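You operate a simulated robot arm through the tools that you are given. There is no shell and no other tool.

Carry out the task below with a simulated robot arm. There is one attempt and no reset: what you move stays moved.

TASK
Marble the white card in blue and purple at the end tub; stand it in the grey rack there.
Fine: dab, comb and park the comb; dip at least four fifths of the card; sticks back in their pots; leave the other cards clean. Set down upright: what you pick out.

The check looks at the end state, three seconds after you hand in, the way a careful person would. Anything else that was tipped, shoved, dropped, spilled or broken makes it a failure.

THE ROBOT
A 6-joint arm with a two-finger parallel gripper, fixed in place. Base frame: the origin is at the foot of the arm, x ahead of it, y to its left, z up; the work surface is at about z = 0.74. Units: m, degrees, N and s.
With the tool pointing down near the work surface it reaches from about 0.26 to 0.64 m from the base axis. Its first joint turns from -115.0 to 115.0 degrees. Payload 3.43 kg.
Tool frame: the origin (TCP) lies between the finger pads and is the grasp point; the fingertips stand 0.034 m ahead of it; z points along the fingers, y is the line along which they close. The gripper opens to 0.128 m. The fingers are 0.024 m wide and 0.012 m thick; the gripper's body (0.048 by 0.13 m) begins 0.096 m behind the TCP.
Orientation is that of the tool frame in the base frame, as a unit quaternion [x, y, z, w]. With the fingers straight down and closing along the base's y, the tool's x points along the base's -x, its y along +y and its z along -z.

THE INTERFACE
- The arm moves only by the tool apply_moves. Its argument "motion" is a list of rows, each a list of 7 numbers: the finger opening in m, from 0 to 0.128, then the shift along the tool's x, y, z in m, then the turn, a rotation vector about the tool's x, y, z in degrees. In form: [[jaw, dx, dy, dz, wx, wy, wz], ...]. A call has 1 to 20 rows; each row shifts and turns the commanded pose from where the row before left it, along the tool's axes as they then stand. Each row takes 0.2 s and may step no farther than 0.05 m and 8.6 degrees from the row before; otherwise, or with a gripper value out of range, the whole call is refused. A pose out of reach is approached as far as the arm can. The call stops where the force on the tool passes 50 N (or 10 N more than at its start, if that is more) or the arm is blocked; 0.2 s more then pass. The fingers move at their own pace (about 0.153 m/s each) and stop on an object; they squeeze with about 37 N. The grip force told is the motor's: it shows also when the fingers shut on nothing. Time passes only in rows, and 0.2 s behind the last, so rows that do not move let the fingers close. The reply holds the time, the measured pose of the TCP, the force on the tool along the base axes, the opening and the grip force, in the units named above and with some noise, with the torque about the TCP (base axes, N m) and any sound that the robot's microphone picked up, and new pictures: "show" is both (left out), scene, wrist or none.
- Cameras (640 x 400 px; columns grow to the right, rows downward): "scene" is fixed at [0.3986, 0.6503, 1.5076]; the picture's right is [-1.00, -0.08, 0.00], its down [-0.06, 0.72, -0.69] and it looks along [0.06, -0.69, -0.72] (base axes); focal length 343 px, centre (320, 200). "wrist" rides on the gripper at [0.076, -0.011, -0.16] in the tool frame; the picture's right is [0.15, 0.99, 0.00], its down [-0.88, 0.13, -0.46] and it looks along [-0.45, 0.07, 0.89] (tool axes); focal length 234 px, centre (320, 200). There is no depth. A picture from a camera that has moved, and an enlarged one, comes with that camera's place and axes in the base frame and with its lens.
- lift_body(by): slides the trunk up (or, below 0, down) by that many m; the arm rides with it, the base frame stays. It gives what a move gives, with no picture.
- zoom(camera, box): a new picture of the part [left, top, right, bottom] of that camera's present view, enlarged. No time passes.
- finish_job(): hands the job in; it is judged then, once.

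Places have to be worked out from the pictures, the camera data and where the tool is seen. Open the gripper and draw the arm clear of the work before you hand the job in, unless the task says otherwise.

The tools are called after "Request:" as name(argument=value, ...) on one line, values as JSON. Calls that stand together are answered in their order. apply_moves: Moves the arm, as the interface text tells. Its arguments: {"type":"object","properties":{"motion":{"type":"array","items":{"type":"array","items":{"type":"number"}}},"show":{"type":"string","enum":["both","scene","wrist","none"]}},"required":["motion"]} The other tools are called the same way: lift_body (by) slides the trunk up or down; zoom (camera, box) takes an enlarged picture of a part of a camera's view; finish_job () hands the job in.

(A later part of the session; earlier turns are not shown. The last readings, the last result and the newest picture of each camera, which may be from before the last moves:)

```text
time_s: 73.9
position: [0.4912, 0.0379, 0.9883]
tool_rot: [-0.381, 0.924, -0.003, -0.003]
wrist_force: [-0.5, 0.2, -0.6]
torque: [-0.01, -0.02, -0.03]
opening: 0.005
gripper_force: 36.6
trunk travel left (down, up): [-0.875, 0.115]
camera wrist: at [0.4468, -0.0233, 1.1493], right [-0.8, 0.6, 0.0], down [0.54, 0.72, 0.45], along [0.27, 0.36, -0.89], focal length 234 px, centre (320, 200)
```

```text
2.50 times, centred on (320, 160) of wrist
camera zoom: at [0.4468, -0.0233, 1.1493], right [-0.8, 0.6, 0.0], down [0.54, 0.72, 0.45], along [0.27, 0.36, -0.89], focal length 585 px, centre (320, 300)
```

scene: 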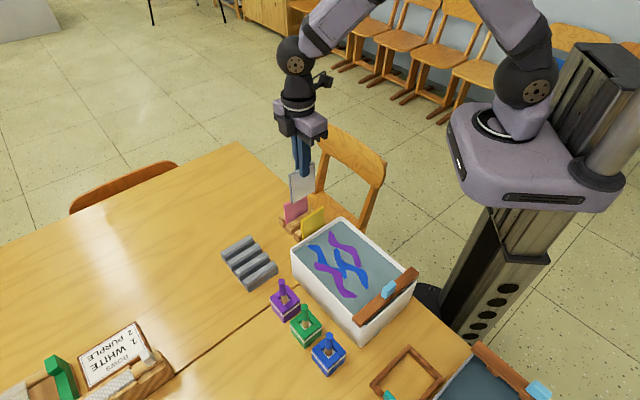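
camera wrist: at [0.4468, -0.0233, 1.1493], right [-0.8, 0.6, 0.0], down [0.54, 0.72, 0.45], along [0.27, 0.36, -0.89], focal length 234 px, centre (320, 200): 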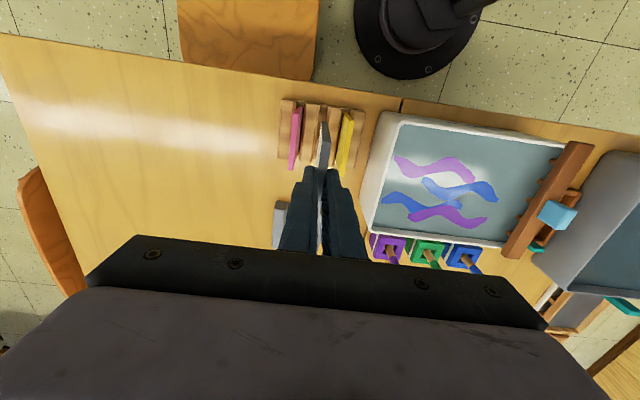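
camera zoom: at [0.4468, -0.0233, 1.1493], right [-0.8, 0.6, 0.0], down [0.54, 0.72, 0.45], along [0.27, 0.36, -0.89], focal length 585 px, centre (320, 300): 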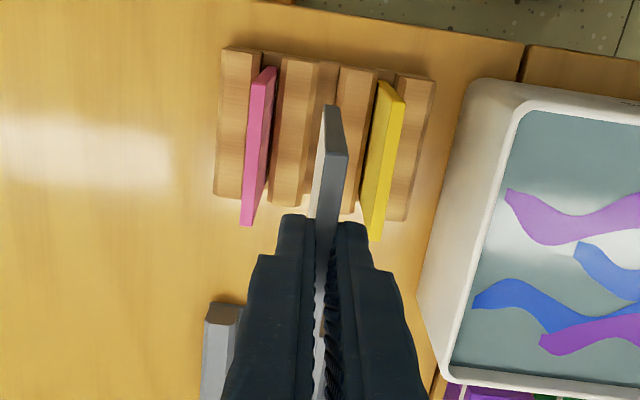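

The white card is out (about 7.5 × 10 cm; its bottom is ~11.5 cm below the TCP) and the other two cards are untouched. The bath is only ~8 cm deep, so I'll dip it tilted: first carry it over the bath, then tilt it 43° with its lower edge toward the comb end.

Request:
apply_moves(motion=[[0.0, 0, 0, -0.015, 0, 0, 0], [0.0, -0.0072, 0.0371, 0, 0, 0, 0], [0.0, -0.0072, 0.0371, 0, 0, 0, 0], [0.0, -0.0072, 0.0371, 0, 0, 0, 0], [0.0, -0.0072, 0.0371, 0, 0, 0, 0], [0.0, -0.0072, 0.0371, 0, 0, 0, 0], [0.0, 0, 0, 0, -8.6, 0, 0], [0.0, 0, 0, 0, -8.6, 0, 0], [0.0, 0, 0, 0, -8.6, 0, 0], [0.0, 0, 0, 0, -8.6, 0, 0], [0.0, 0, 0, 0, -8.6, 0, 0], [0.0, 0, 0, 0, 0, 0, 0]], show="both")

Request:
zoom(camera="scene", box=[250, 120, 430, 320])

```text
time_s: 76.5
position: [0.3852, 0.1958, 1.0032]
tool_rot: [-0.353, 0.861, 0.337, -0.142]
wrist_force: [0.8, -0.6, -0.1]
torque: [-0.03, -0.01, 0.03]
opening: 0.0049
gripper_force: 37.2
trunk travel left (down, up): [-0.875, 0.115]
camera wrist: at [0.4151, 0.0582, 1.1133], right [-0.61, 0.41, 0.68], down [0.78, 0.47, 0.42], along [-0.15, 0.78, -0.61], focal length 234 px, centre (320, 200)
```

scene: 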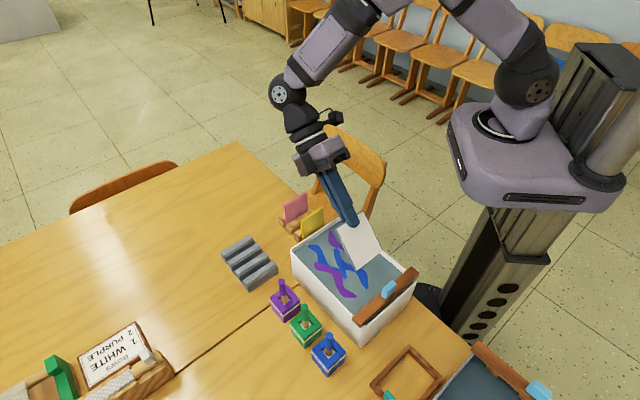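
wrist: 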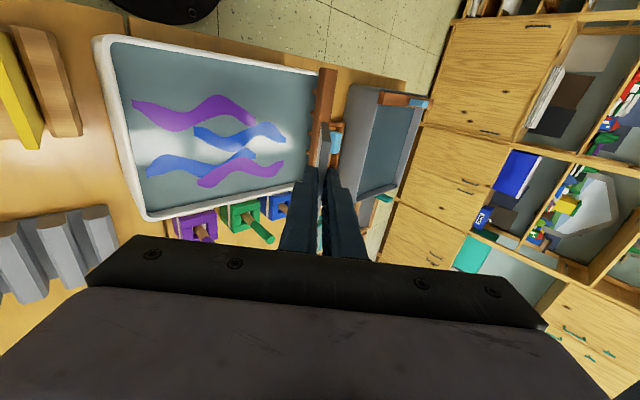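

```text
2.00 times, centred on (340, 220) of scene
camera zoom: at [0.3986, 0.6503, 1.5076], right [-1.0, -0.08, 0.0], down [-0.06, 0.72, -0.69], along [0.06, -0.69, -0.72], focal length 686 px, centre (280, 160)
```

zoom: 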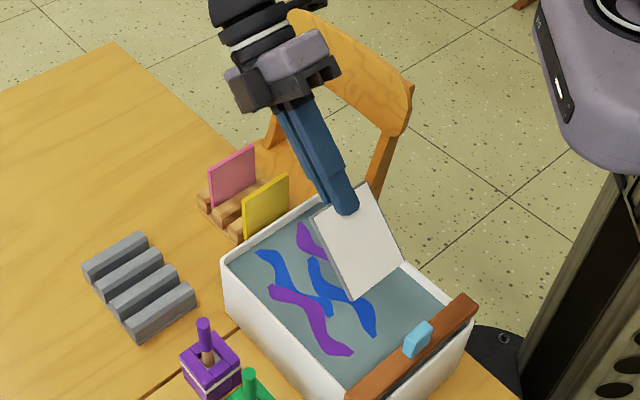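

The tilt is right: 43°, lower edge toward the comb, bottom edge at z≈0.919 over the bath's middle. I'll descend vertically to just above the water first.

Request:
apply_moves(motion=[[0.0, 0, -0.0273, 0.0292, 0, 0, 0], [0.0, 0, -0.0239, 0.0256, 0, 0, 0], [0.0, 0, 0, 0, 0, 0, 0]], show="both")

Request:
zoom(camera="scene", box=[250, 150, 430, 320])

```text
time_s: 77.3
position: [0.3862, 0.1954, 0.9273]
tool_rot: [-0.353, 0.861, 0.337, -0.143]
wrist_force: [0.7, 0.0, -0.1]
torque: [0.02, 0.02, 0.0]
opening: 0.0053
gripper_force: 37.5
trunk travel left (down, up): [-0.875, 0.115]
camera wrist: at [0.4155, 0.0578, 1.0384], right [-0.61, 0.41, 0.67], down [0.78, 0.47, 0.42], along [-0.14, 0.78, -0.61], focal length 234 px, centre (320, 200)
```

scene: 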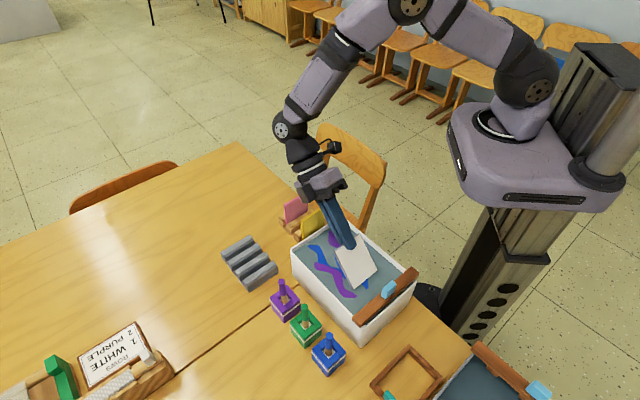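
wrist: 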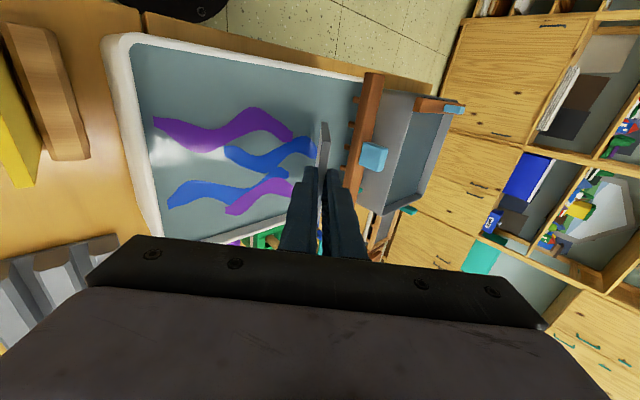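

```text
2.35 times, centred on (340, 235) of scene
camera zoom: at [0.3986, 0.6503, 1.5076], right [-1.0, -0.08, 0.0], down [-0.06, 0.72, -0.69], along [0.06, -0.69, -0.72], focal length 808 px, centre (273, 118)
```

zoom: 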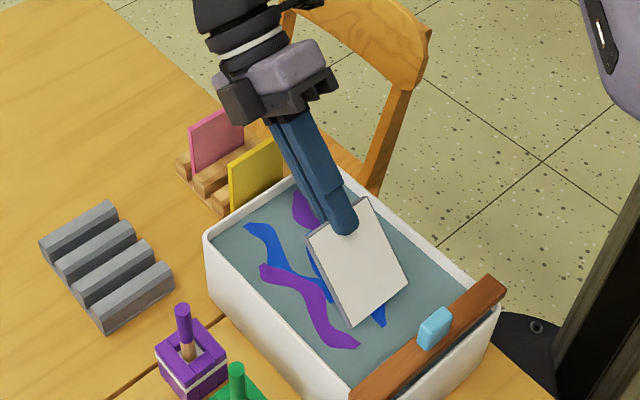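

The card's lower edge is just above the water. I'll lower it into the bath in stages, watching the force for contact with the floor.

Request:
apply_moves(motion=[[0.0, 0, -0.01364, 0.01462, 0, 0, 0], [0.0, 0, -0.01364, 0.01462, 0, 0, 0], [0.0, 0, -0.00682, 0.00731, 0, 0, 0], [0.0, 0, 0, 0, 0, 0, 0]], show="scene")

Request:
zoom(camera="scene", box=[270, 170, 430, 320])

```text
time_s: 78.3
position: [0.3861, 0.1963, 0.8775]
tool_rot: [-0.354, 0.861, 0.336, -0.142]
wrist_force: [-0.3, -0.5, -0.9]
torque: [0.01, 0.03, 0.01]
opening: 0.0051
gripper_force: 37.2
trunk travel left (down, up): [-0.875, 0.115]
```

scene: 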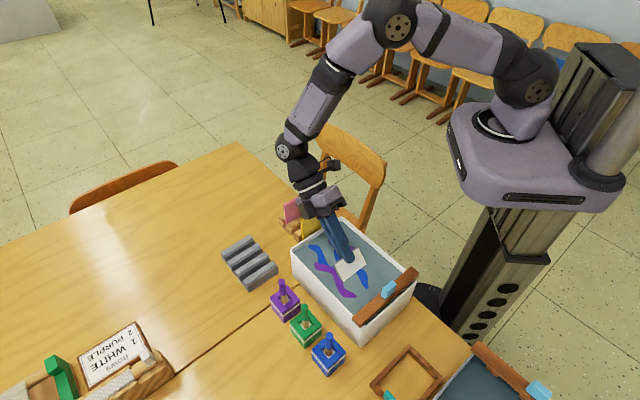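

```text
2.67 times, centred on (350, 245) of scene
camera zoom: at [0.3986, 0.6503, 1.5076], right [-1.0, -0.08, 0.0], down [-0.06, 0.72, -0.69], along [0.06, -0.69, -0.72], focal length 915 px, centre (240, 80)
```

zoom: 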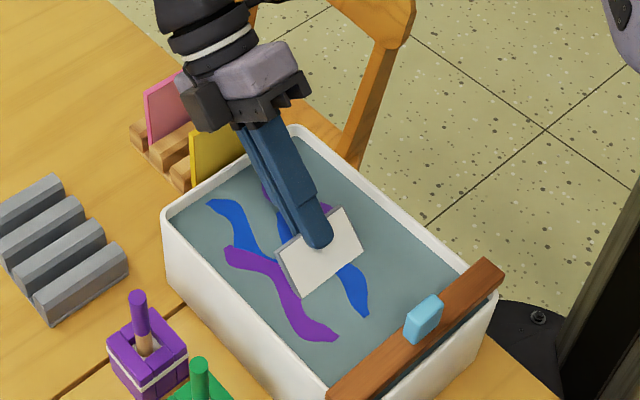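

Half submerged with no contact force. Lower 2 cm more.

Request:
apply_moves(motion=[[0.0, 0, -0.00682, 0.00731, 0, 0, 0], [0.0, 0, -0.00682, 0.00731, 0, 0, 0], [0.0, 0, 0, 0, 0, 0, 0]], show="none")

Request:
zoom(camera="scene", box=[290, 200, 410, 300])

Request:
zoom(camera="wrist", box=[100, 20, 400, 260])

```text
time_s: 79.1
position: [0.3847, 0.1954, 0.8568]
tool_rot: [-0.354, 0.861, 0.337, -0.143]
wrist_force: [1.3, 0.6, 0.0]
torque: [0.0, -0.02, 0.01]
opening: 0.0053
gripper_force: 36.5
trunk travel left (down, up): [-0.875, 0.115]
```

```text
4.00 times, centred on (350, 250) of scene
camera zoom: at [0.3986, 0.6503, 1.5076], right [-1.0, -0.08, 0.0], down [-0.06, 0.72, -0.69], along [0.06, -0.69, -0.72], focal length 1373 px, centre (200, 0)
```

zoom: 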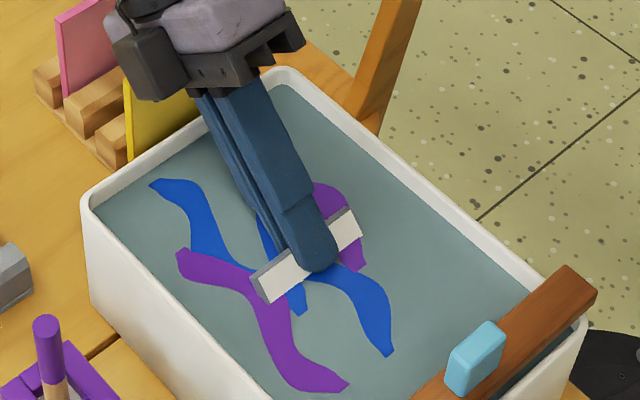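

```text
1.67 times, centred on (250, 140) of wrist
camera zoom: at [0.4148, 0.0571, 0.9683], right [-0.61, 0.41, 0.67], down [0.78, 0.47, 0.42], along [-0.14, 0.78, -0.61], focal length 390 px, centre (437, 300)
```

zoom: 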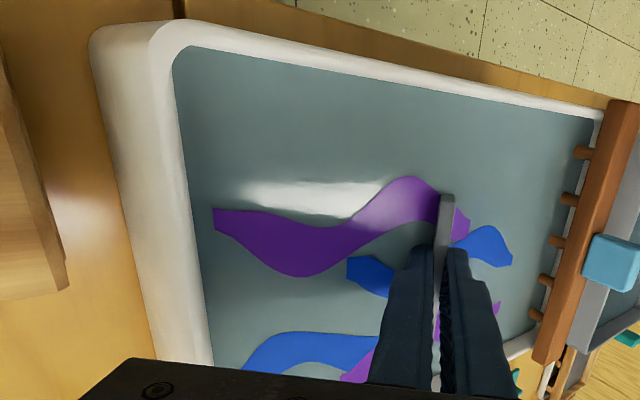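

About 77% is under now. Lower 11 mm more to get past nine tenths, still checking force.

Request:
apply_moves(motion=[[0.0, 0, -0.00409, 0.00439, 0, 0, 0], [0.0, 0, -0.00341, 0.00366, 0, 0, 0], [0.0, 0, 0, 0, 0, 0, 0]], show="none")

Request:
zoom(camera="scene", box=[290, 200, 410, 300])

Request:
zoom(camera="wrist", box=[240, 80, 400, 240])

```text
time_s: 79.9
position: [0.3847, 0.1949, 0.8475]
tool_rot: [-0.353, 0.861, 0.337, -0.142]
wrist_force: [-0.4, -0.2, -0.5]
torque: [0.04, -0.02, -0.02]
opening: 0.005
gripper_force: 36.5
trunk travel left (down, up): [-0.875, 0.115]
```

```text
4.00 times, centred on (350, 250) of scene
camera zoom: at [0.3986, 0.6503, 1.5076], right [-1.0, -0.08, 0.0], down [-0.06, 0.72, -0.69], along [0.06, -0.69, -0.72], focal length 1373 px, centre (200, 0)
```

zoom: 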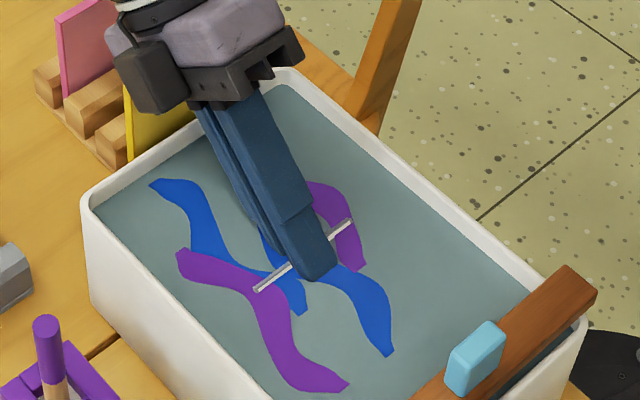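

```text
2.50 times, centred on (320, 160) of wrist
camera zoom: at [0.4147, 0.0573, 0.9574], right [-0.61, 0.41, 0.67], down [0.78, 0.47, 0.42], along [-0.15, 0.78, -0.61], focal length 585 px, centre (320, 300)
```

zoom: 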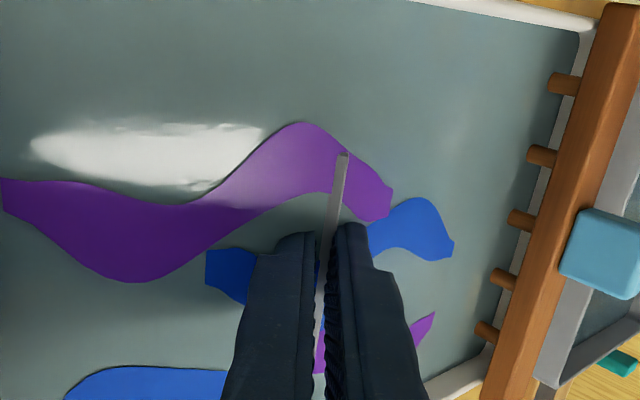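

Only the card's top edge remains above the surface, so well over four fifths is dipped, and it crosses both blue and purple. I'll hold briefly and then lift it straight back out.

Request:
apply_moves(motion=[[0.0, 0, 0, 0, 0, 0, 0], [0.0, 0, 0, 0, 0, 0, 0], [0.0, 0, 0.01364, -0.01462, 0, 0, 0], [0.0, 0, 0.01705, -0.01828, 0, 0, 0], [0.0, 0, 0.01705, -0.01828, 0, 0, 0], [0.0, 0, 0.01705, -0.01828, 0, 0, 0], [0.0, 0, 0.02046, -0.02193, 0, 0, 0], [0.0, 0, 0.02046, -0.02193, 0, 0, 0], [0.0, 0, 0, 0, 0, 0, 0]], show="both")

Request:
zoom(camera="scene", box=[270, 150, 430, 310])

```text
time_s: 81.9
position: [0.3864, 0.1963, 1.0012]
tool_rot: [-0.353, 0.861, 0.337, -0.143]
wrist_force: [0.0, -0.5, 0.0]
torque: [0.04, 0.01, 0.0]
opening: 0.0052
gripper_force: 37.0
trunk travel left (down, up): [-0.875, 0.115]
camera wrist: at [0.4158, 0.0584, 1.1122], right [-0.61, 0.41, 0.68], down [0.78, 0.47, 0.41], along [-0.15, 0.78, -0.61], focal length 234 px, centre (320, 200)
```

scene: 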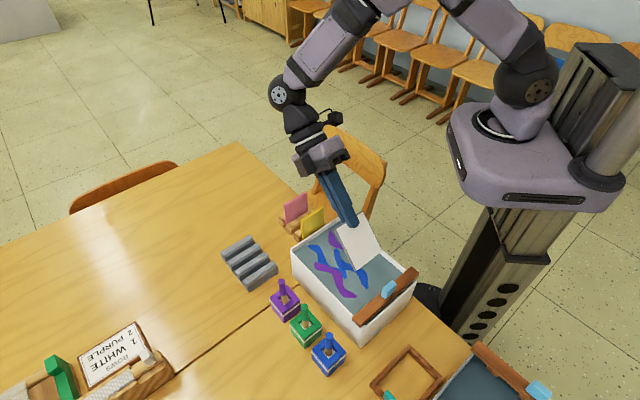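
wrist: 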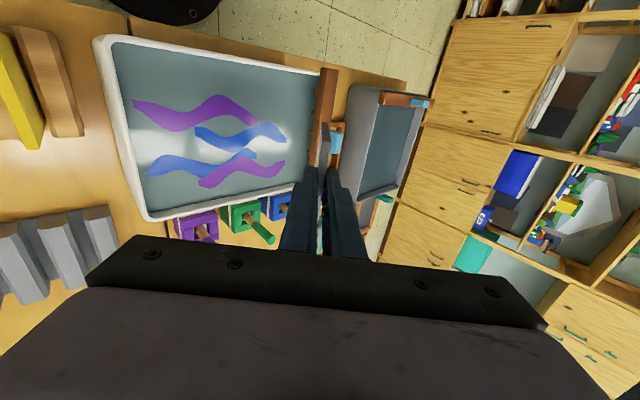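

```text
2.50 times, centred on (350, 230) of scene
camera zoom: at [0.3986, 0.6503, 1.5076], right [-1.0, -0.08, 0.0], down [-0.06, 0.72, -0.69], along [0.06, -0.69, -0.72], focal length 858 px, centre (245, 125)
```

zoom: 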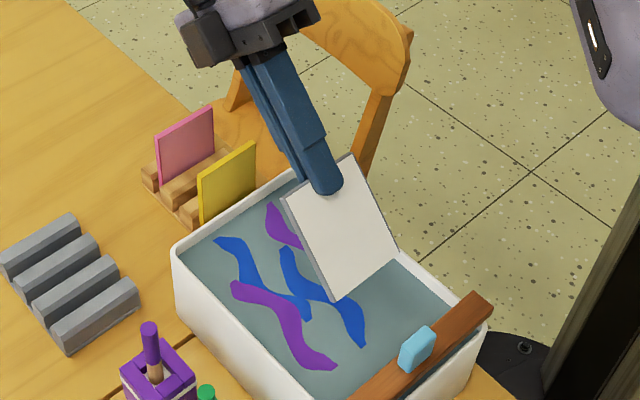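

The visible (upper) face still looks white; the film may have gone onto the underside. I'll zoom in, then tilt the card the other way so the scene camera can see the other face.

Request:
zoom(camera="scene", box=[330, 200, 390, 250])

Request:
apply_moves(motion=[[0.0, 0, 0, 0, 8.6, 0, 0], [0.0, 0, 0, 0, 8.6, 0, 0], [0.0, 0, 0, 0, 8.6, 0, 0], [0.0, 0, 0, 0, 8.6, 0, 0], [0.0, 0, 0, 0, 8.6, 0, 0], [0.0, 0, 0, 0, 8.6, 0, 0], [0.0, 0, 0, 0, 8.6, 0, 0], [0.0, 0, 0, 0, 8.6, 0, 0], [0.0, 0, 0, 0, 0, 0, 0]], show="both")

Request:
zoom(camera="scene", box=[270, 150, 430, 310])

```text
8.00 times, centred on (360, 225) of scene
camera zoom: at [0.3986, 0.6503, 1.5076], right [-1.0, -0.08, 0.0], down [-0.06, 0.72, -0.69], along [0.06, -0.69, -0.72], focal length 2746 px, centre (0, 0)
```

zoom: 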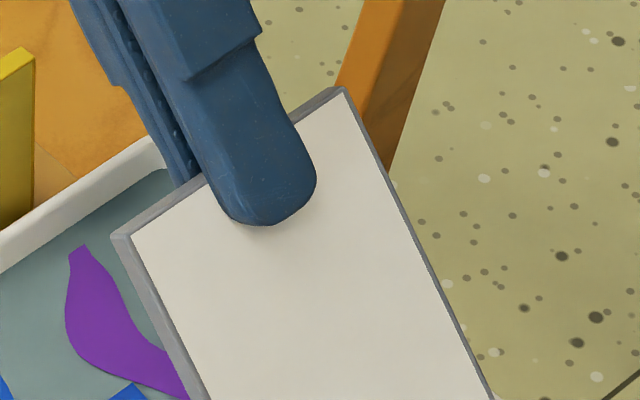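

```text
time_s: 83.9
position: [0.3862, 0.1956, 1.0018]
tool_rot: [-0.372, 0.901, -0.208, 0.083]
wrist_force: [0.2, 0.0, -0.7]
torque: [0.01, -0.02, -0.03]
opening: 0.0051
gripper_force: 37.1
trunk travel left (down, up): [-0.875, 0.115]
camera wrist: at [0.2912, 0.1837, 1.1518], right [-0.73, 0.53, -0.43], down [0.4, 0.85, 0.35], along [0.55, 0.08, -0.83], focal length 234 px, centre (320, 200)
```

scene: 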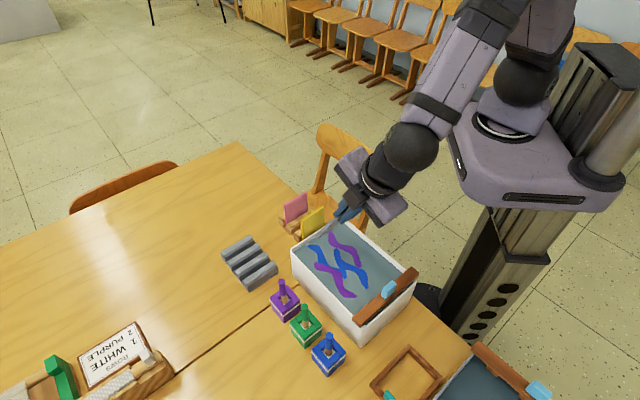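
wrist: 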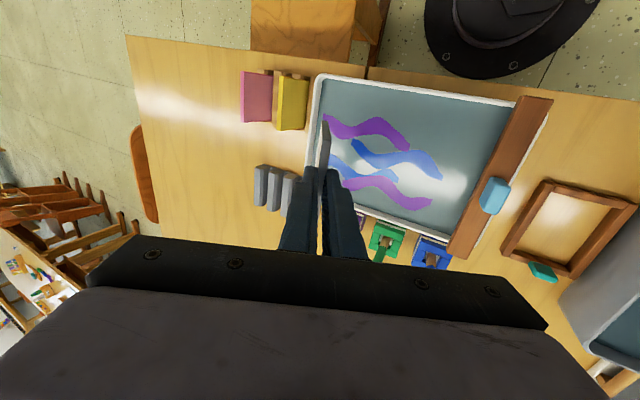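

```text
2.50 times, centred on (350, 230) of scene
camera zoom: at [0.3986, 0.6503, 1.5076], right [-1.0, -0.08, 0.0], down [-0.06, 0.72, -0.69], along [0.06, -0.69, -0.72], focal length 858 px, centre (245, 125)
```

zoom: 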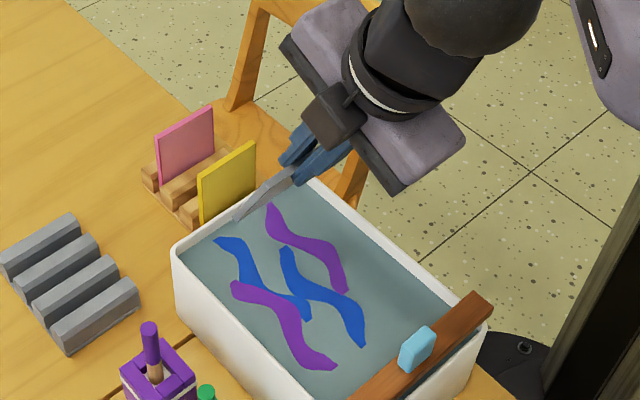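

The card is edge-on to the scene camera now. I'll tilt it further (about 56°) so its other face shows.

Request:
apply_moves(motion=[[0.0, 0, 0, 0, 8.5, 0, 0], [0.0, 0, 0, 0, 8.5, 0, 0], [0.0, 0, 0, 0, 8.5, 0, 0], [0.0, 0, 0, 0, 4.5, 0, 0], [0.0, 0, 0, 0, 0, 0, 0]], show="scene")

Request:
zoom(camera="scene", box=[290, 170, 390, 260])

```text
time_s: 85.1
position: [0.3847, 0.1954, 1.0011]
tool_rot: [-0.338, 0.816, -0.435, 0.176]
wrist_force: [-1.1, -0.1, -0.2]
torque: [-0.01, -0.02, -0.01]
opening: 0.0049
gripper_force: 37.0
trunk travel left (down, up): [-0.875, 0.115]
```

scene: 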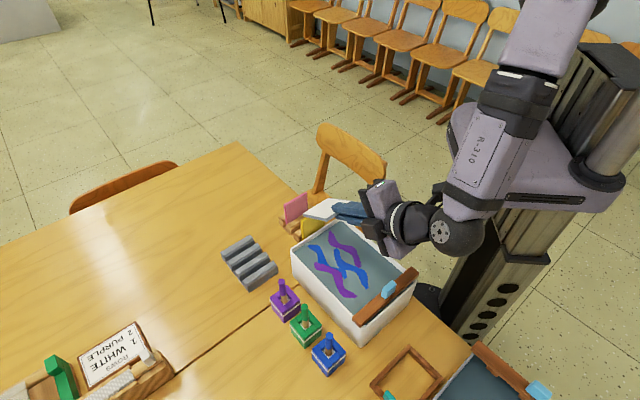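

```text
4.44 times, centred on (340, 215) of scene
camera zoom: at [0.3986, 0.6503, 1.5076], right [-1.0, -0.08, 0.0], down [-0.06, 0.72, -0.69], along [0.06, -0.69, -0.72], focal length 1526 px, centre (231, 133)
```

zoom: 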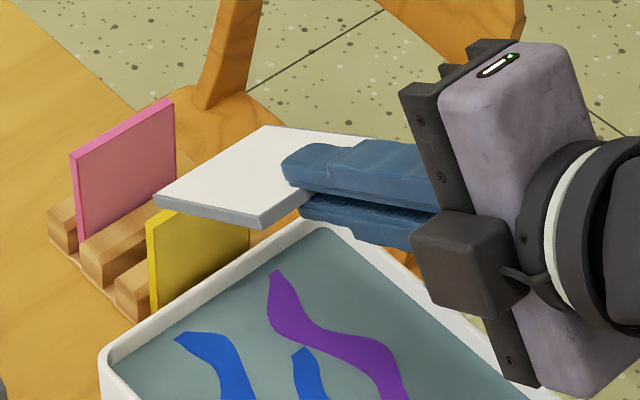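

Both faces are still white, so the tilted dip did not take — the dip depth probably counts vertically. I'll bring the card back to vertical and dip it straight down, deeper, at the same place where both colours cross its width.

Request:
apply_moves(motion=[[0.0, 0, 0, 0, -8.6, 0, 0], [0.0, 0, 0, 0, -8.6, 0, 0], [0.0, 0, 0, 0, -8.6, 0, 0], [0.0, 0, 0, 0, -8.6, 0, 0], [0.0, 0, 0, 0, -8.6, 0, 0], [0.0, 0, 0, 0, -8.6, 0, 0], [0.0, 0, 0, 0, -4.2, 0, 0], [0.0, 0, 0, 0, 0, 0, 0]], show="both")

Request:
zoom(camera="scene", box=[270, 170, 430, 320])

```text
time_s: 86.9
position: [0.3863, 0.194, 1.0012]
tool_rot: [-0.38, 0.925, -0.002, -0.003]
wrist_force: [-0.1, 0.1, -0.3]
torque: [0.0, 0.02, -0.03]
opening: 0.0051
gripper_force: 37.1
trunk travel left (down, up): [-0.875, 0.115]
camera wrist: at [0.341, 0.1336, 1.163], right [-0.8, 0.6, 0.0], down [0.54, 0.72, 0.45], along [0.27, 0.36, -0.89], focal length 234 px, centre (320, 200)
```

scene: 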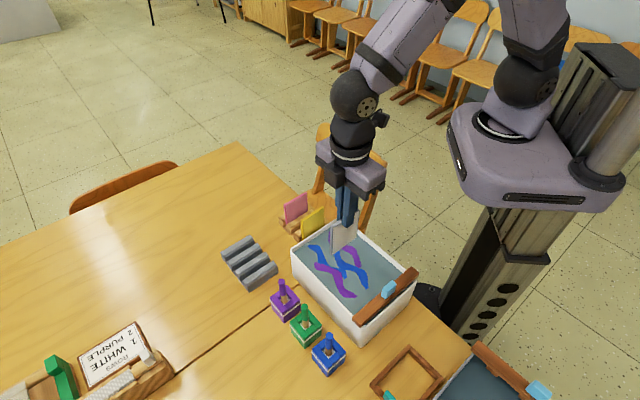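
wrist: 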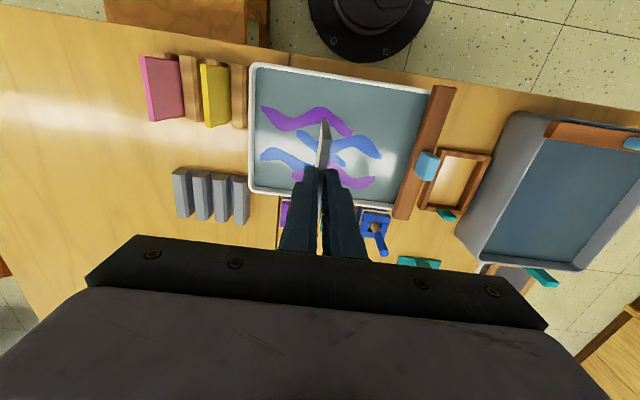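

```text
2.67 times, centred on (350, 245) of scene
camera zoom: at [0.3986, 0.6503, 1.5076], right [-1.0, -0.08, 0.0], down [-0.06, 0.72, -0.69], along [0.06, -0.69, -0.72], focal length 915 px, centre (240, 80)
```

zoom: 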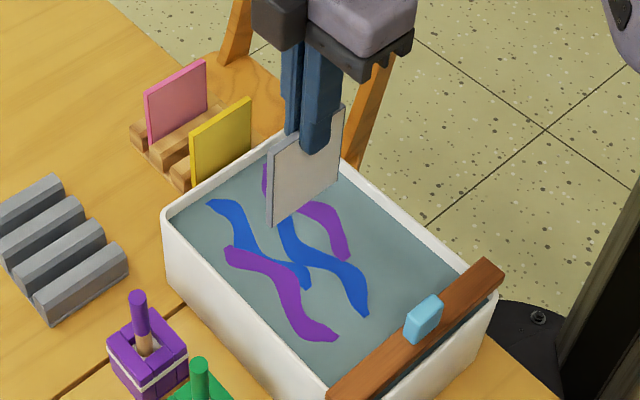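

Card is vertical again over the pattern. I'll lower it straight into the bath to bottom ≈0.775 first.

Request:
apply_moves(motion=[[0.0, 0, 0, 0.04, 0, 0, 0], [0.0, 0, 0, 0.02, 0, 0, 0], [0.0, 0, 0, 0.02, 0, 0, 0], [0.0, 0, 0, 0.02, 0, 0, 0], [0.0, 0, 0, 0.01, 0, 0, 0], [0.0, 0, 0, 0, 0, 0, 0]], show="none")

Request:
zoom(camera="scene", box=[290, 200, 410, 300])

```text
time_s: 88.3
position: [0.3847, 0.1936, 0.8922]
tool_rot: [-0.382, 0.924, -0.002, -0.002]
wrist_force: [0.9, -0.8, -0.1]
torque: [-0.02, -0.02, 0.03]
opening: 0.0052
gripper_force: 37.4
trunk travel left (down, up): [-0.875, 0.115]
```

```text
4.00 times, centred on (350, 250) of scene
camera zoom: at [0.3986, 0.6503, 1.5076], right [-1.0, -0.08, 0.0], down [-0.06, 0.72, -0.69], along [0.06, -0.69, -0.72], focal length 1373 px, centre (200, 0)
```

zoom: 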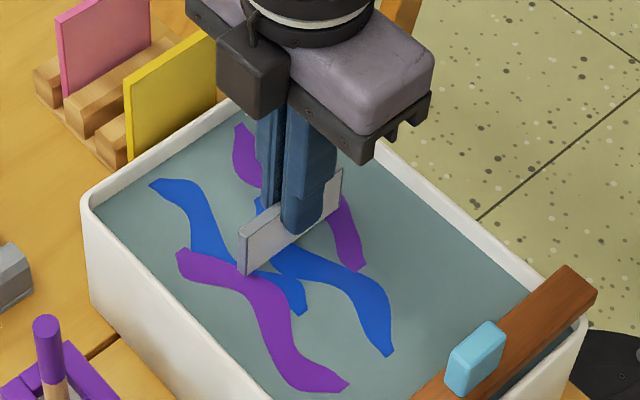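

About 55% under so far, water level works out at ≈0.832. Descend another 2 cm, then in small steps toward the floor.

Request:
apply_moves(motion=[[0.0, 0, 0, 0.01, 0, 0, 0], [0.0, 0, 0, 0.008, 0, 0, 0], [0.0, 0, 0, 0.004, 0, 0, 0], [0.0, 0, 0, 0, 0, 0, 0]], show="none")

Request:
zoom(camera="scene", box=[290, 200, 410, 300])

```text
time_s: 89.3
position: [0.3849, 0.1949, 0.8697]
tool_rot: [-0.381, 0.924, -0.001, -0.003]
wrist_force: [0.1, 0.4, 0.0]
torque: [-0.03, 0.0, -0.02]
opening: 0.0053
gripper_force: 36.6
trunk travel left (down, up): [-0.875, 0.115]
```

```text
4.00 times, centred on (350, 250) of scene
camera zoom: at [0.3986, 0.6503, 1.5076], right [-1.0, -0.08, 0.0], down [-0.06, 0.72, -0.69], along [0.06, -0.69, -0.72], focal length 1373 px, centre (200, 0)
```

zoom: 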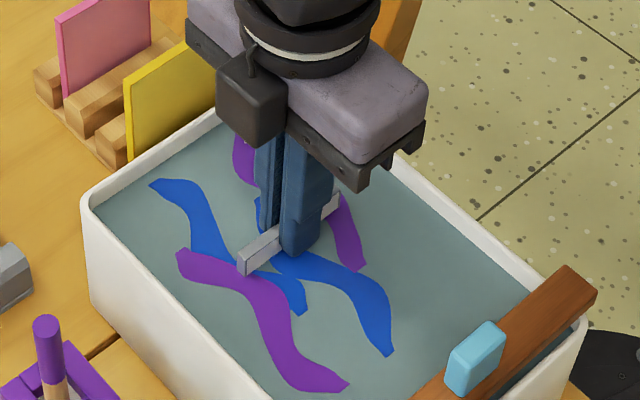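

Roughly 80% now. I'll creep down a further 6 mm in 2 mm steps, watching for contact with the floor.

Request:
apply_moves(motion=[[0.0, 0, 0, 0.002, 0, 0, 0], [0.0, 0, 0, 0.002, 0, 0, 0], [0.0, 0, 0, 0, 0, 0, 0]], show="none")

Request:
zoom(camera="scene", box=[320, 230, 380, 280])

```text
time_s: 90.1
position: [0.385, 0.1942, 0.8654]
tool_rot: [-0.38, 0.925, -0.002, -0.003]
wrist_force: [-0.1, -0.5, -0.1]
torque: [0.0, -0.02, 0.0]
opening: 0.0053
gripper_force: 36.7
trunk travel left (down, up): [-0.875, 0.115]
```

```text
8.00 times, centred on (350, 255) of scene
camera zoom: at [0.3986, 0.6503, 1.5076], right [-1.0, -0.08, 0.0], down [-0.06, 0.72, -0.69], along [0.06, -0.69, -0.72], focal length 2746 px, centre (80, -240)
```

zoom: 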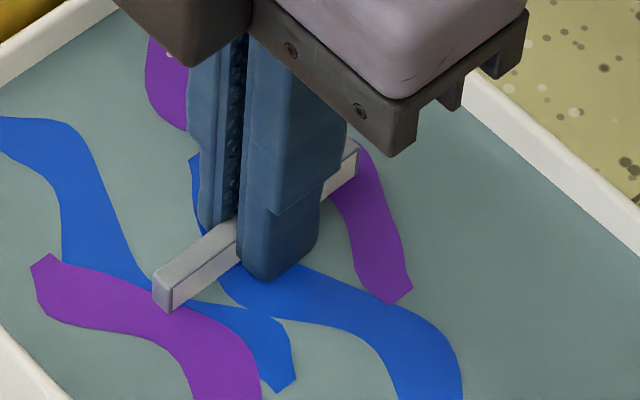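

About 85% submerged, still no floor contact. Two more 2 mm steps, then hold for a second.

Request:
apply_moves(motion=[[0.0, 0, 0, 0.002, 0, 0, 0], [0.0, 0, 0, 0.001, 0, 0, 0], [0.0, 0, 0, 0, 0, 0, 0], [0.0, 0, 0, 0, 0, 0, 0], [0.0, 0, 0, 0, 0, 0, 0], [0.0, 0, 0, 0, 0, 0, 0], [0.0, 0, 0, 0, 0, 0, 0]], show="none")

Request:
zoom(camera="scene", box=[320, 230, 380, 280])

```text
time_s: 91.7
position: [0.3849, 0.1939, 0.8637]
tool_rot: [-0.381, 0.925, -0.003, -0.003]
wrist_force: [-0.9, -0.7, -0.6]
torque: [-0.01, 0.01, -0.01]
opening: 0.005
gripper_force: 37.0
trunk travel left (down, up): [-0.875, 0.115]
```

```text
8.00 times, centred on (350, 255) of scene
camera zoom: at [0.3986, 0.6503, 1.5076], right [-1.0, -0.08, 0.0], down [-0.06, 0.72, -0.69], along [0.06, -0.69, -0.72], focal length 2746 px, centre (80, -240)
```

zoom: 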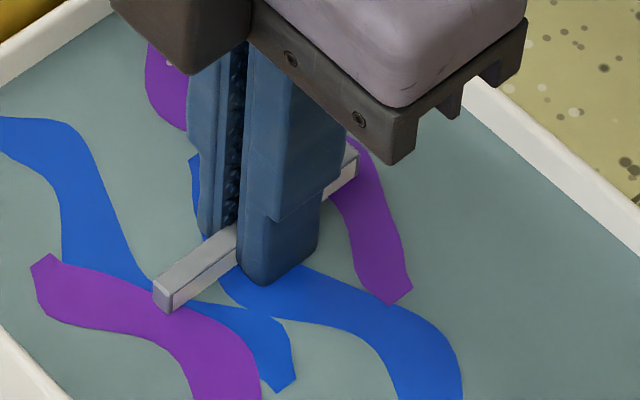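

Around 88% is under and I've held it. I'll lift it out and look for colour on the card.

Request:
apply_moves(motion=[[0.0, 0, 0, -0.02, 0, 0, 0], [0.0, 0, 0, -0.025, 0, 0, 0], [0.0, 0, 0, -0.025, 0, 0, 0], [0.0, 0, 0, -0.03, 0, 0, 0], [0.0, 0, 0, -0.03, 0, 0, 0], [0.0, 0, 0, -0.01, 0, 0, 0], [0.0, 0, 0, 0, 0, 0, 0]], show="scene")

Request:
zoom(camera="scene", box=[270, 170, 430, 320])

```text
time_s: 93.3
position: [0.3862, 0.1962, 1.0045]
tool_rot: [-0.381, 0.924, -0.003, -0.003]
wrist_force: [0.4, -0.6, -0.5]
torque: [0.04, 0.01, 0.01]
opening: 0.0051
gripper_force: 36.6
trunk travel left (down, up): [-0.875, 0.115]
```

scene: 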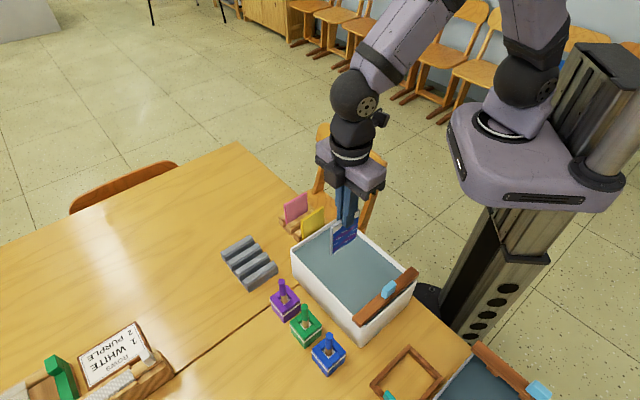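

```text
2.67 times, centred on (350, 245) of scene
camera zoom: at [0.3986, 0.6503, 1.5076], right [-1.0, -0.08, 0.0], down [-0.06, 0.72, -0.69], along [0.06, -0.69, -0.72], focal length 915 px, centre (240, 80)
```

zoom: 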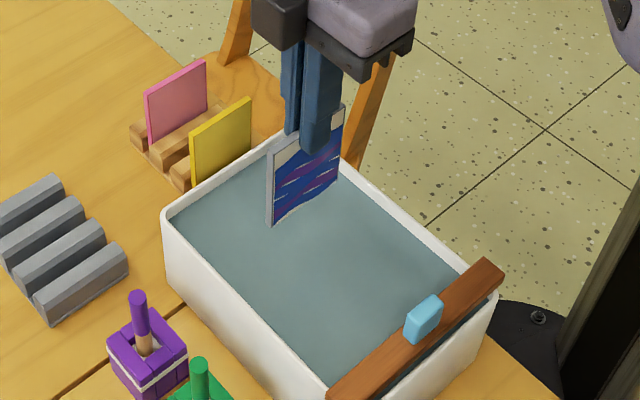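

The film has transferred: the card now carries a blue-and-purple marbled pattern and the bath is clear. I'll zoom in on it to judge coverage.

Request:
zoom(camera="scene", box=[320, 200, 380, 260])

Request:
zoom(camera="wrist", box=[130, 120, 330, 260])

```text
6.67 times, centred on (350, 230) of scene
camera zoom: at [0.3986, 0.6503, 1.5076], right [-1.0, -0.08, 0.0], down [-0.06, 0.72, -0.69], along [0.06, -0.69, -0.72], focal length 2288 px, centre (120, 0)
```

zoom: 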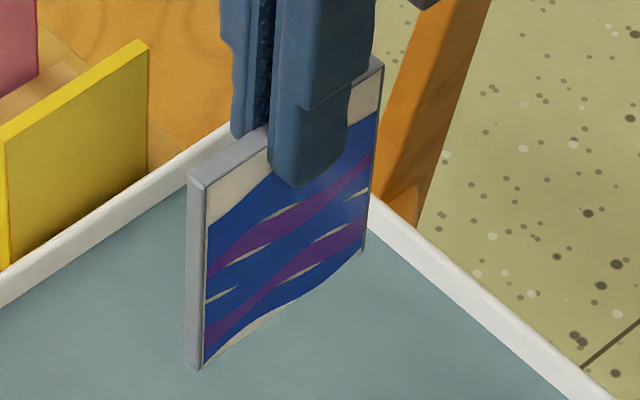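

```text
2.86 times, centred on (230, 190) of wrist
camera zoom: at [0.3412, 0.1348, 1.1647], right [-0.8, 0.6, 0.0], down [0.54, 0.72, 0.45], along [0.27, 0.36, -0.89], focal length 669 px, centre (577, 229)
```

zoom: 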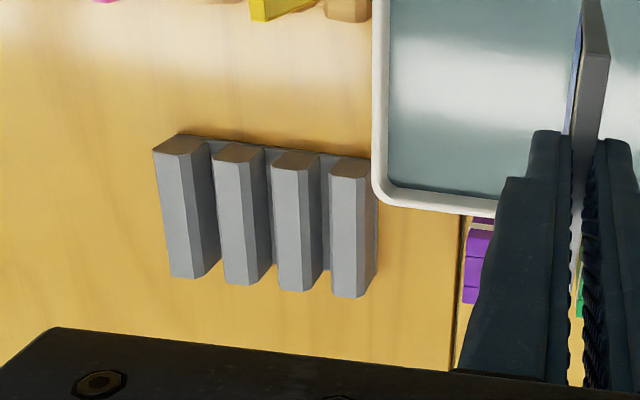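

Marbled up to about four fifths in blue and purple with both colours clear. Now I'll carry the card over the near slot of the grey rack (≈(0.595, 0.194)), staying high, then look again.

Request:
apply_moves(motion=[[0.0, 0, 0, -0.015, 0, 0, 0], [0.0, -0.02934, -0.02972, 0, 0, 0, 0], [0.0, -0.02934, -0.02972, 0, 0, 0, 0], [0.0, -0.02934, -0.02972, 0, 0, 0, 0], [0.0, -0.02934, -0.02972, 0, 0, 0, 0], [0.0, -0.02934, -0.02972, 0, 0, 0, 0], [0.0, 0, 0, 0, 0, 0, 0], [0.0, 0, 0, 0.04, 0, 0, 0], [0.0, 0, 0, 0.02, 0, 0, 0], [0.0, 0, 0, 0, 0, 0, 0]], show="both")

Request:
zoom(camera="wrist", box=[220, 60, 400, 220])

Request:
zoom(camera="scene", box=[200, 190, 300, 300])

```text
time_s: 95.5
position: [0.5929, 0.1943, 0.9574]
tool_rot: [-0.381, 0.924, -0.002, -0.004]
wrist_force: [0.1, 0.1, 0.3]
torque: [0.01, 0.01, -0.02]
opening: 0.0051
gripper_force: 37.3
trunk travel left (down, up): [-0.875, 0.115]
camera wrist: at [0.5493, 0.1319, 1.1175], right [-0.8, 0.6, 0.0], down [0.54, 0.72, 0.45], along [0.27, 0.36, -0.89], focal length 234 px, centre (320, 200)
```

scene: 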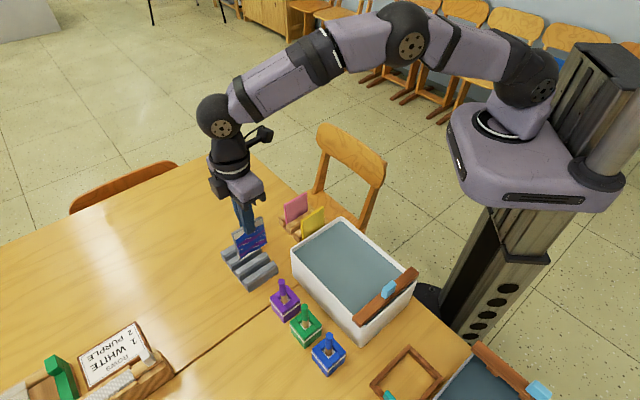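
wrist: 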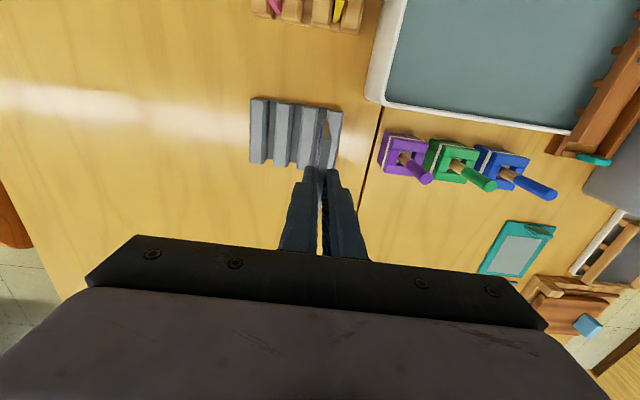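

```text
2.50 times, centred on (310, 140) of wrist
camera zoom: at [0.5493, 0.1319, 1.1175], right [-0.8, 0.6, 0.0], down [0.54, 0.72, 0.45], along [0.27, 0.36, -0.89], focal length 585 px, centre (345, 350)
```

zoom: 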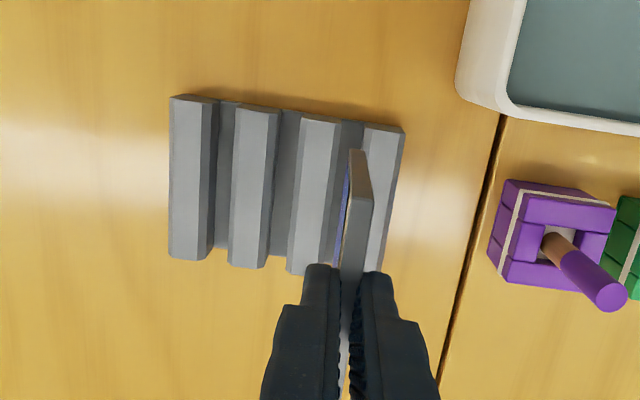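

```text
3.64 times, centred on (250, 245) of scene
camera zoom: at [0.3986, 0.6503, 1.5076], right [-1.0, -0.08, 0.0], down [-0.06, 0.72, -0.69], along [0.06, -0.69, -0.72], focal length 1248 px, centre (574, 36)
```

zoom: 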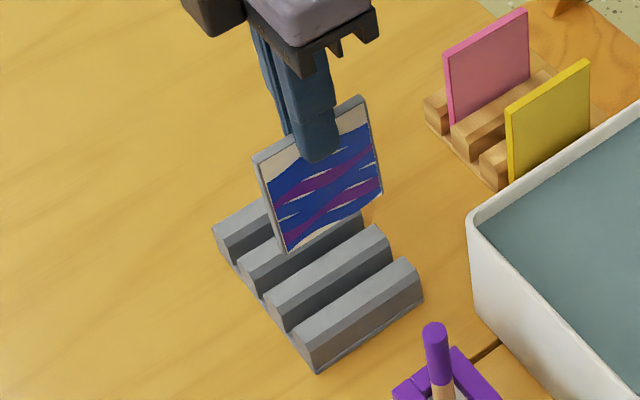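

The card hangs over the rack near the third slot. I'll zoom in closely to line the card up with the slot.

Request:
zoom(camera="wrist", box=[270, 90, 350, 180])

Request:
zoom(camera="scene", box=[215, 225, 285, 295])

```text
4.44 times, centred on (310, 135) of wrist
camera zoom: at [0.5493, 0.1319, 1.1175], right [-0.8, 0.6, 0.0], down [0.54, 0.72, 0.45], along [0.27, 0.36, -0.89], focal length 1041 px, centre (364, 489)
```

zoom: 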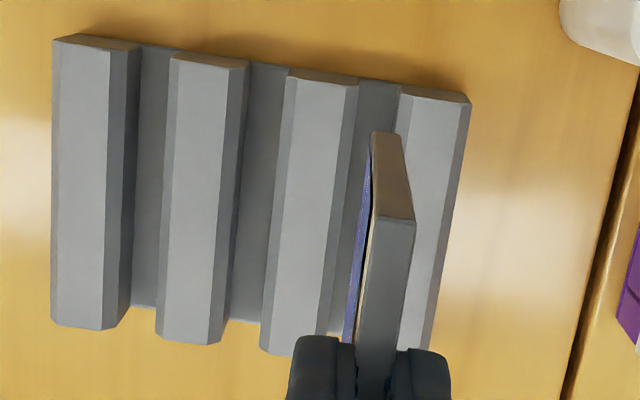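

```text
5.71 times, centred on (250, 260) of scene
camera zoom: at [0.3986, 0.6503, 1.5076], right [-1.0, -0.08, 0.0], down [-0.06, 0.72, -0.69], along [0.06, -0.69, -0.72], focal length 1962 px, centre (720, -143)
```

zoom: 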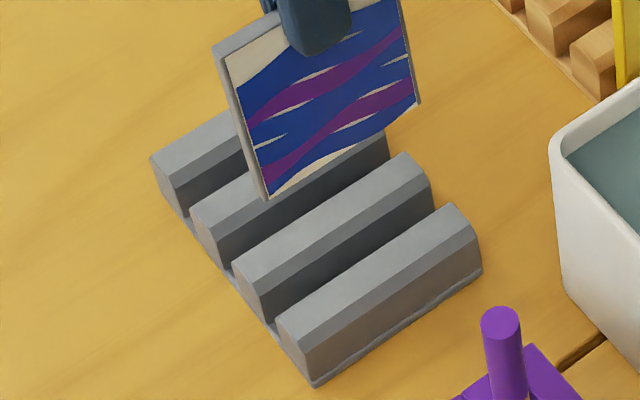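

Measured in the tool frame, the third slot spans about y −7 to +6 mm, so the 5 mm card is nearly centred on it. I'll nudge 1 mm, and lower until the card's bottom is just above the block tops.

Request:
apply_moves(motion=[[0.0, 0, -0.001, 0, 0, 0, 0], [0.0, 0, 0, 0.03, 0, 0, 0], [0.0, 0, 0, 0.025, 0, 0, 0], [0.0, 0, 0, 0, 0, 0, 0]], show="none")

Request:
zoom(camera="wrist", box=[270, 90, 370, 190])

Request:
zoom(camera="scene", box=[215, 215, 285, 295])

```text
time_s: 96.5
position: [0.5934, 0.1924, 0.9015]
tool_rot: [-0.382, 0.924, -0.002, -0.003]
wrist_force: [0.7, -0.6, -0.2]
torque: [0.03, -0.02, 0.01]
opening: 0.0049
gripper_force: 37.6
trunk travel left (down, up): [-0.875, 0.115]
```

```text
4.00 times, centred on (320, 140) of wrist
camera zoom: at [0.5495, 0.1305, 1.0629], right [-0.8, 0.6, 0.0], down [0.54, 0.72, 0.45], along [0.27, 0.36, -0.89], focal length 937 px, centre (320, 440)
```

zoom: 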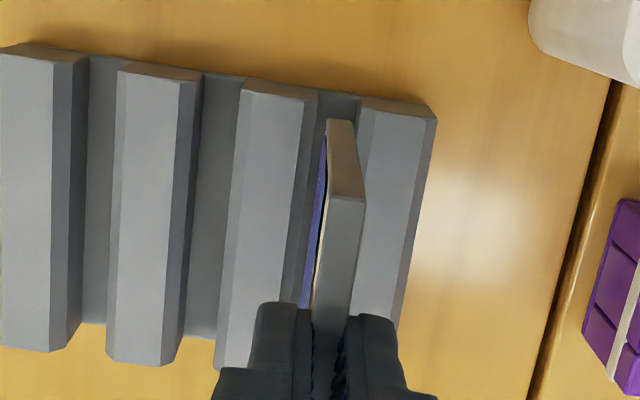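

```text
5.00 times, centred on (250, 255) of scene
camera zoom: at [0.3986, 0.6503, 1.5076], right [-1.0, -0.08, 0.0], down [-0.06, 0.72, -0.69], along [0.06, -0.69, -0.72], focal length 1716 px, centre (670, -75)
```

zoom: 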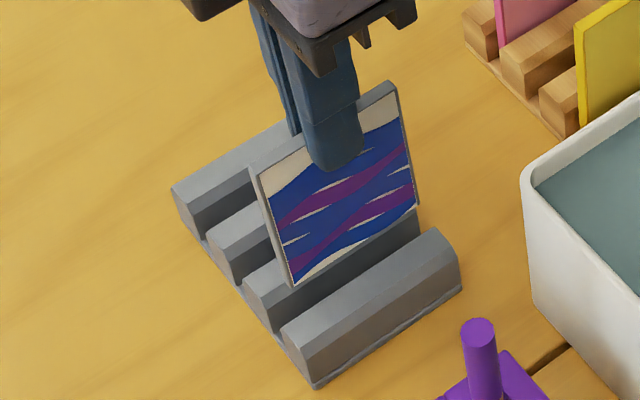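

The card's lower edge is about at block-top height and within ~1 mm of the slot's centre. I'll nudge 1 mm and lower 2 cm into the slot, checking the force.

Request:
apply_moves(motion=[[0.0, 0, -0.001, 0, 0, 0, 0], [0.0, 0, 0, 0.008, 0, 0, 0], [0.0, 0, 0, 0.006, 0, 0, 0], [0.0, 0, 0, 0.006, 0, 0, 0], [0.0, 0, 0, 0, 0, 0, 0]], show="none")

Request:
zoom(camera="wrist", box=[270, 90, 370, 190])

Request:
zoom(camera="scene", box=[215, 215, 285, 295])

```text
time_s: 97.7
position: [0.5951, 0.191, 0.8818]
tool_rot: [-0.381, 0.925, -0.002, -0.002]
wrist_force: [-0.7, -0.1, -0.3]
torque: [0.01, -0.04, -0.02]
opening: 0.0052
gripper_force: 36.7
trunk travel left (down, up): [-0.875, 0.115]
```

```text
4.00 times, centred on (320, 140) of wrist
camera zoom: at [0.5504, 0.1297, 1.0429], right [-0.8, 0.6, 0.0], down [0.53, 0.72, 0.45], along [0.27, 0.36, -0.89], focal length 937 px, centre (320, 440)
```

zoom: 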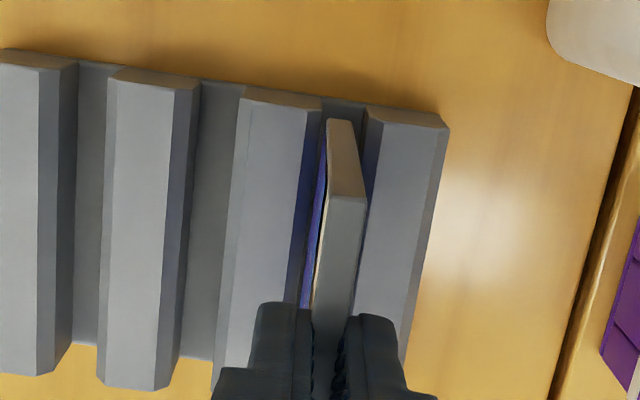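

```text
5.00 times, centred on (250, 255) of scene
camera zoom: at [0.3986, 0.6503, 1.5076], right [-1.0, -0.08, 0.0], down [-0.06, 0.72, -0.69], along [0.06, -0.69, -0.72], focal length 1716 px, centre (670, -75)
```

zoom: 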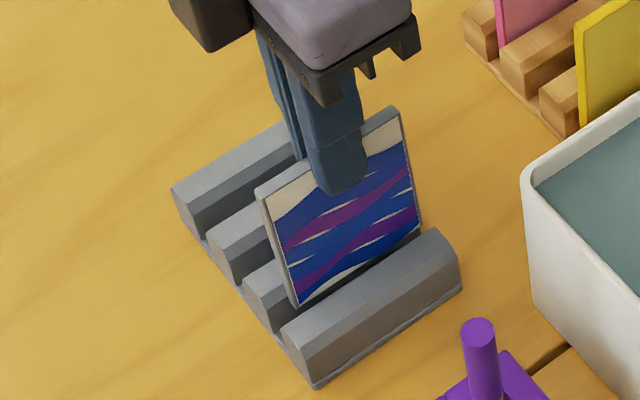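

It's entering the slot cleanly with no force. I'll lower another 18 mm and then creep to the floor.

Request:
apply_moves(motion=[[0.0, 0, 0, 0.006, 0, 0, 0], [0.0, 0, 0, 0.006, 0, 0, 0], [0.0, 0, 0, 0.006, 0, 0, 0], [0.0, 0, 0, 0, 0, 0, 0]], show="none")

Request:
zoom(camera="scene", box=[215, 215, 285, 295])

Request:
zoom(camera="wrist", box=[270, 90, 370, 190])

```text
time_s: 98.7
position: [0.5952, 0.1909, 0.8639]
tool_rot: [-0.381, 0.924, -0.002, -0.002]
wrist_force: [0.0, -0.9, 0.2]
torque: [0.02, 0.0, -0.04]
opening: 0.0051
gripper_force: 37.3
trunk travel left (down, up): [-0.875, 0.115]
```

```text
5.00 times, centred on (250, 255) of scene
camera zoom: at [0.3986, 0.6503, 1.5076], right [-1.0, -0.08, 0.0], down [-0.06, 0.72, -0.69], along [0.06, -0.69, -0.72], focal length 1716 px, centre (670, -75)
```

zoom: 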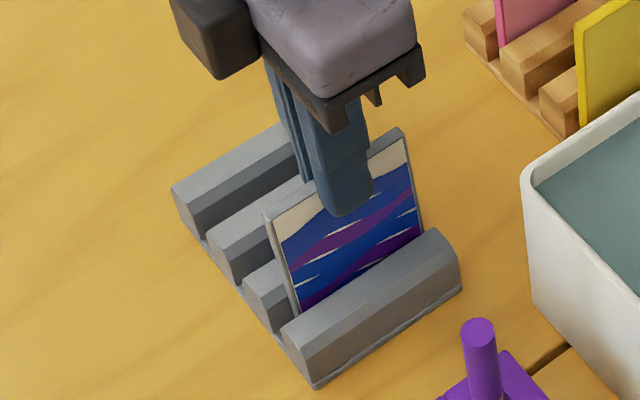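

```text
4.00 times, centred on (320, 140) of wrist
camera zoom: at [0.5503, 0.1292, 1.0249], right [-0.8, 0.6, 0.0], down [0.54, 0.72, 0.45], along [0.27, 0.36, -0.89], focal length 937 px, centre (320, 440)
```

zoom: 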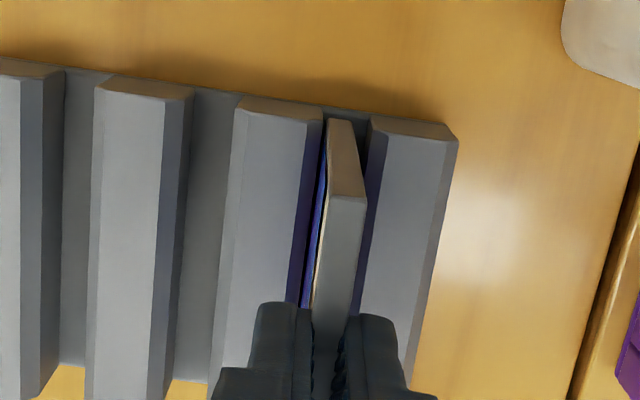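

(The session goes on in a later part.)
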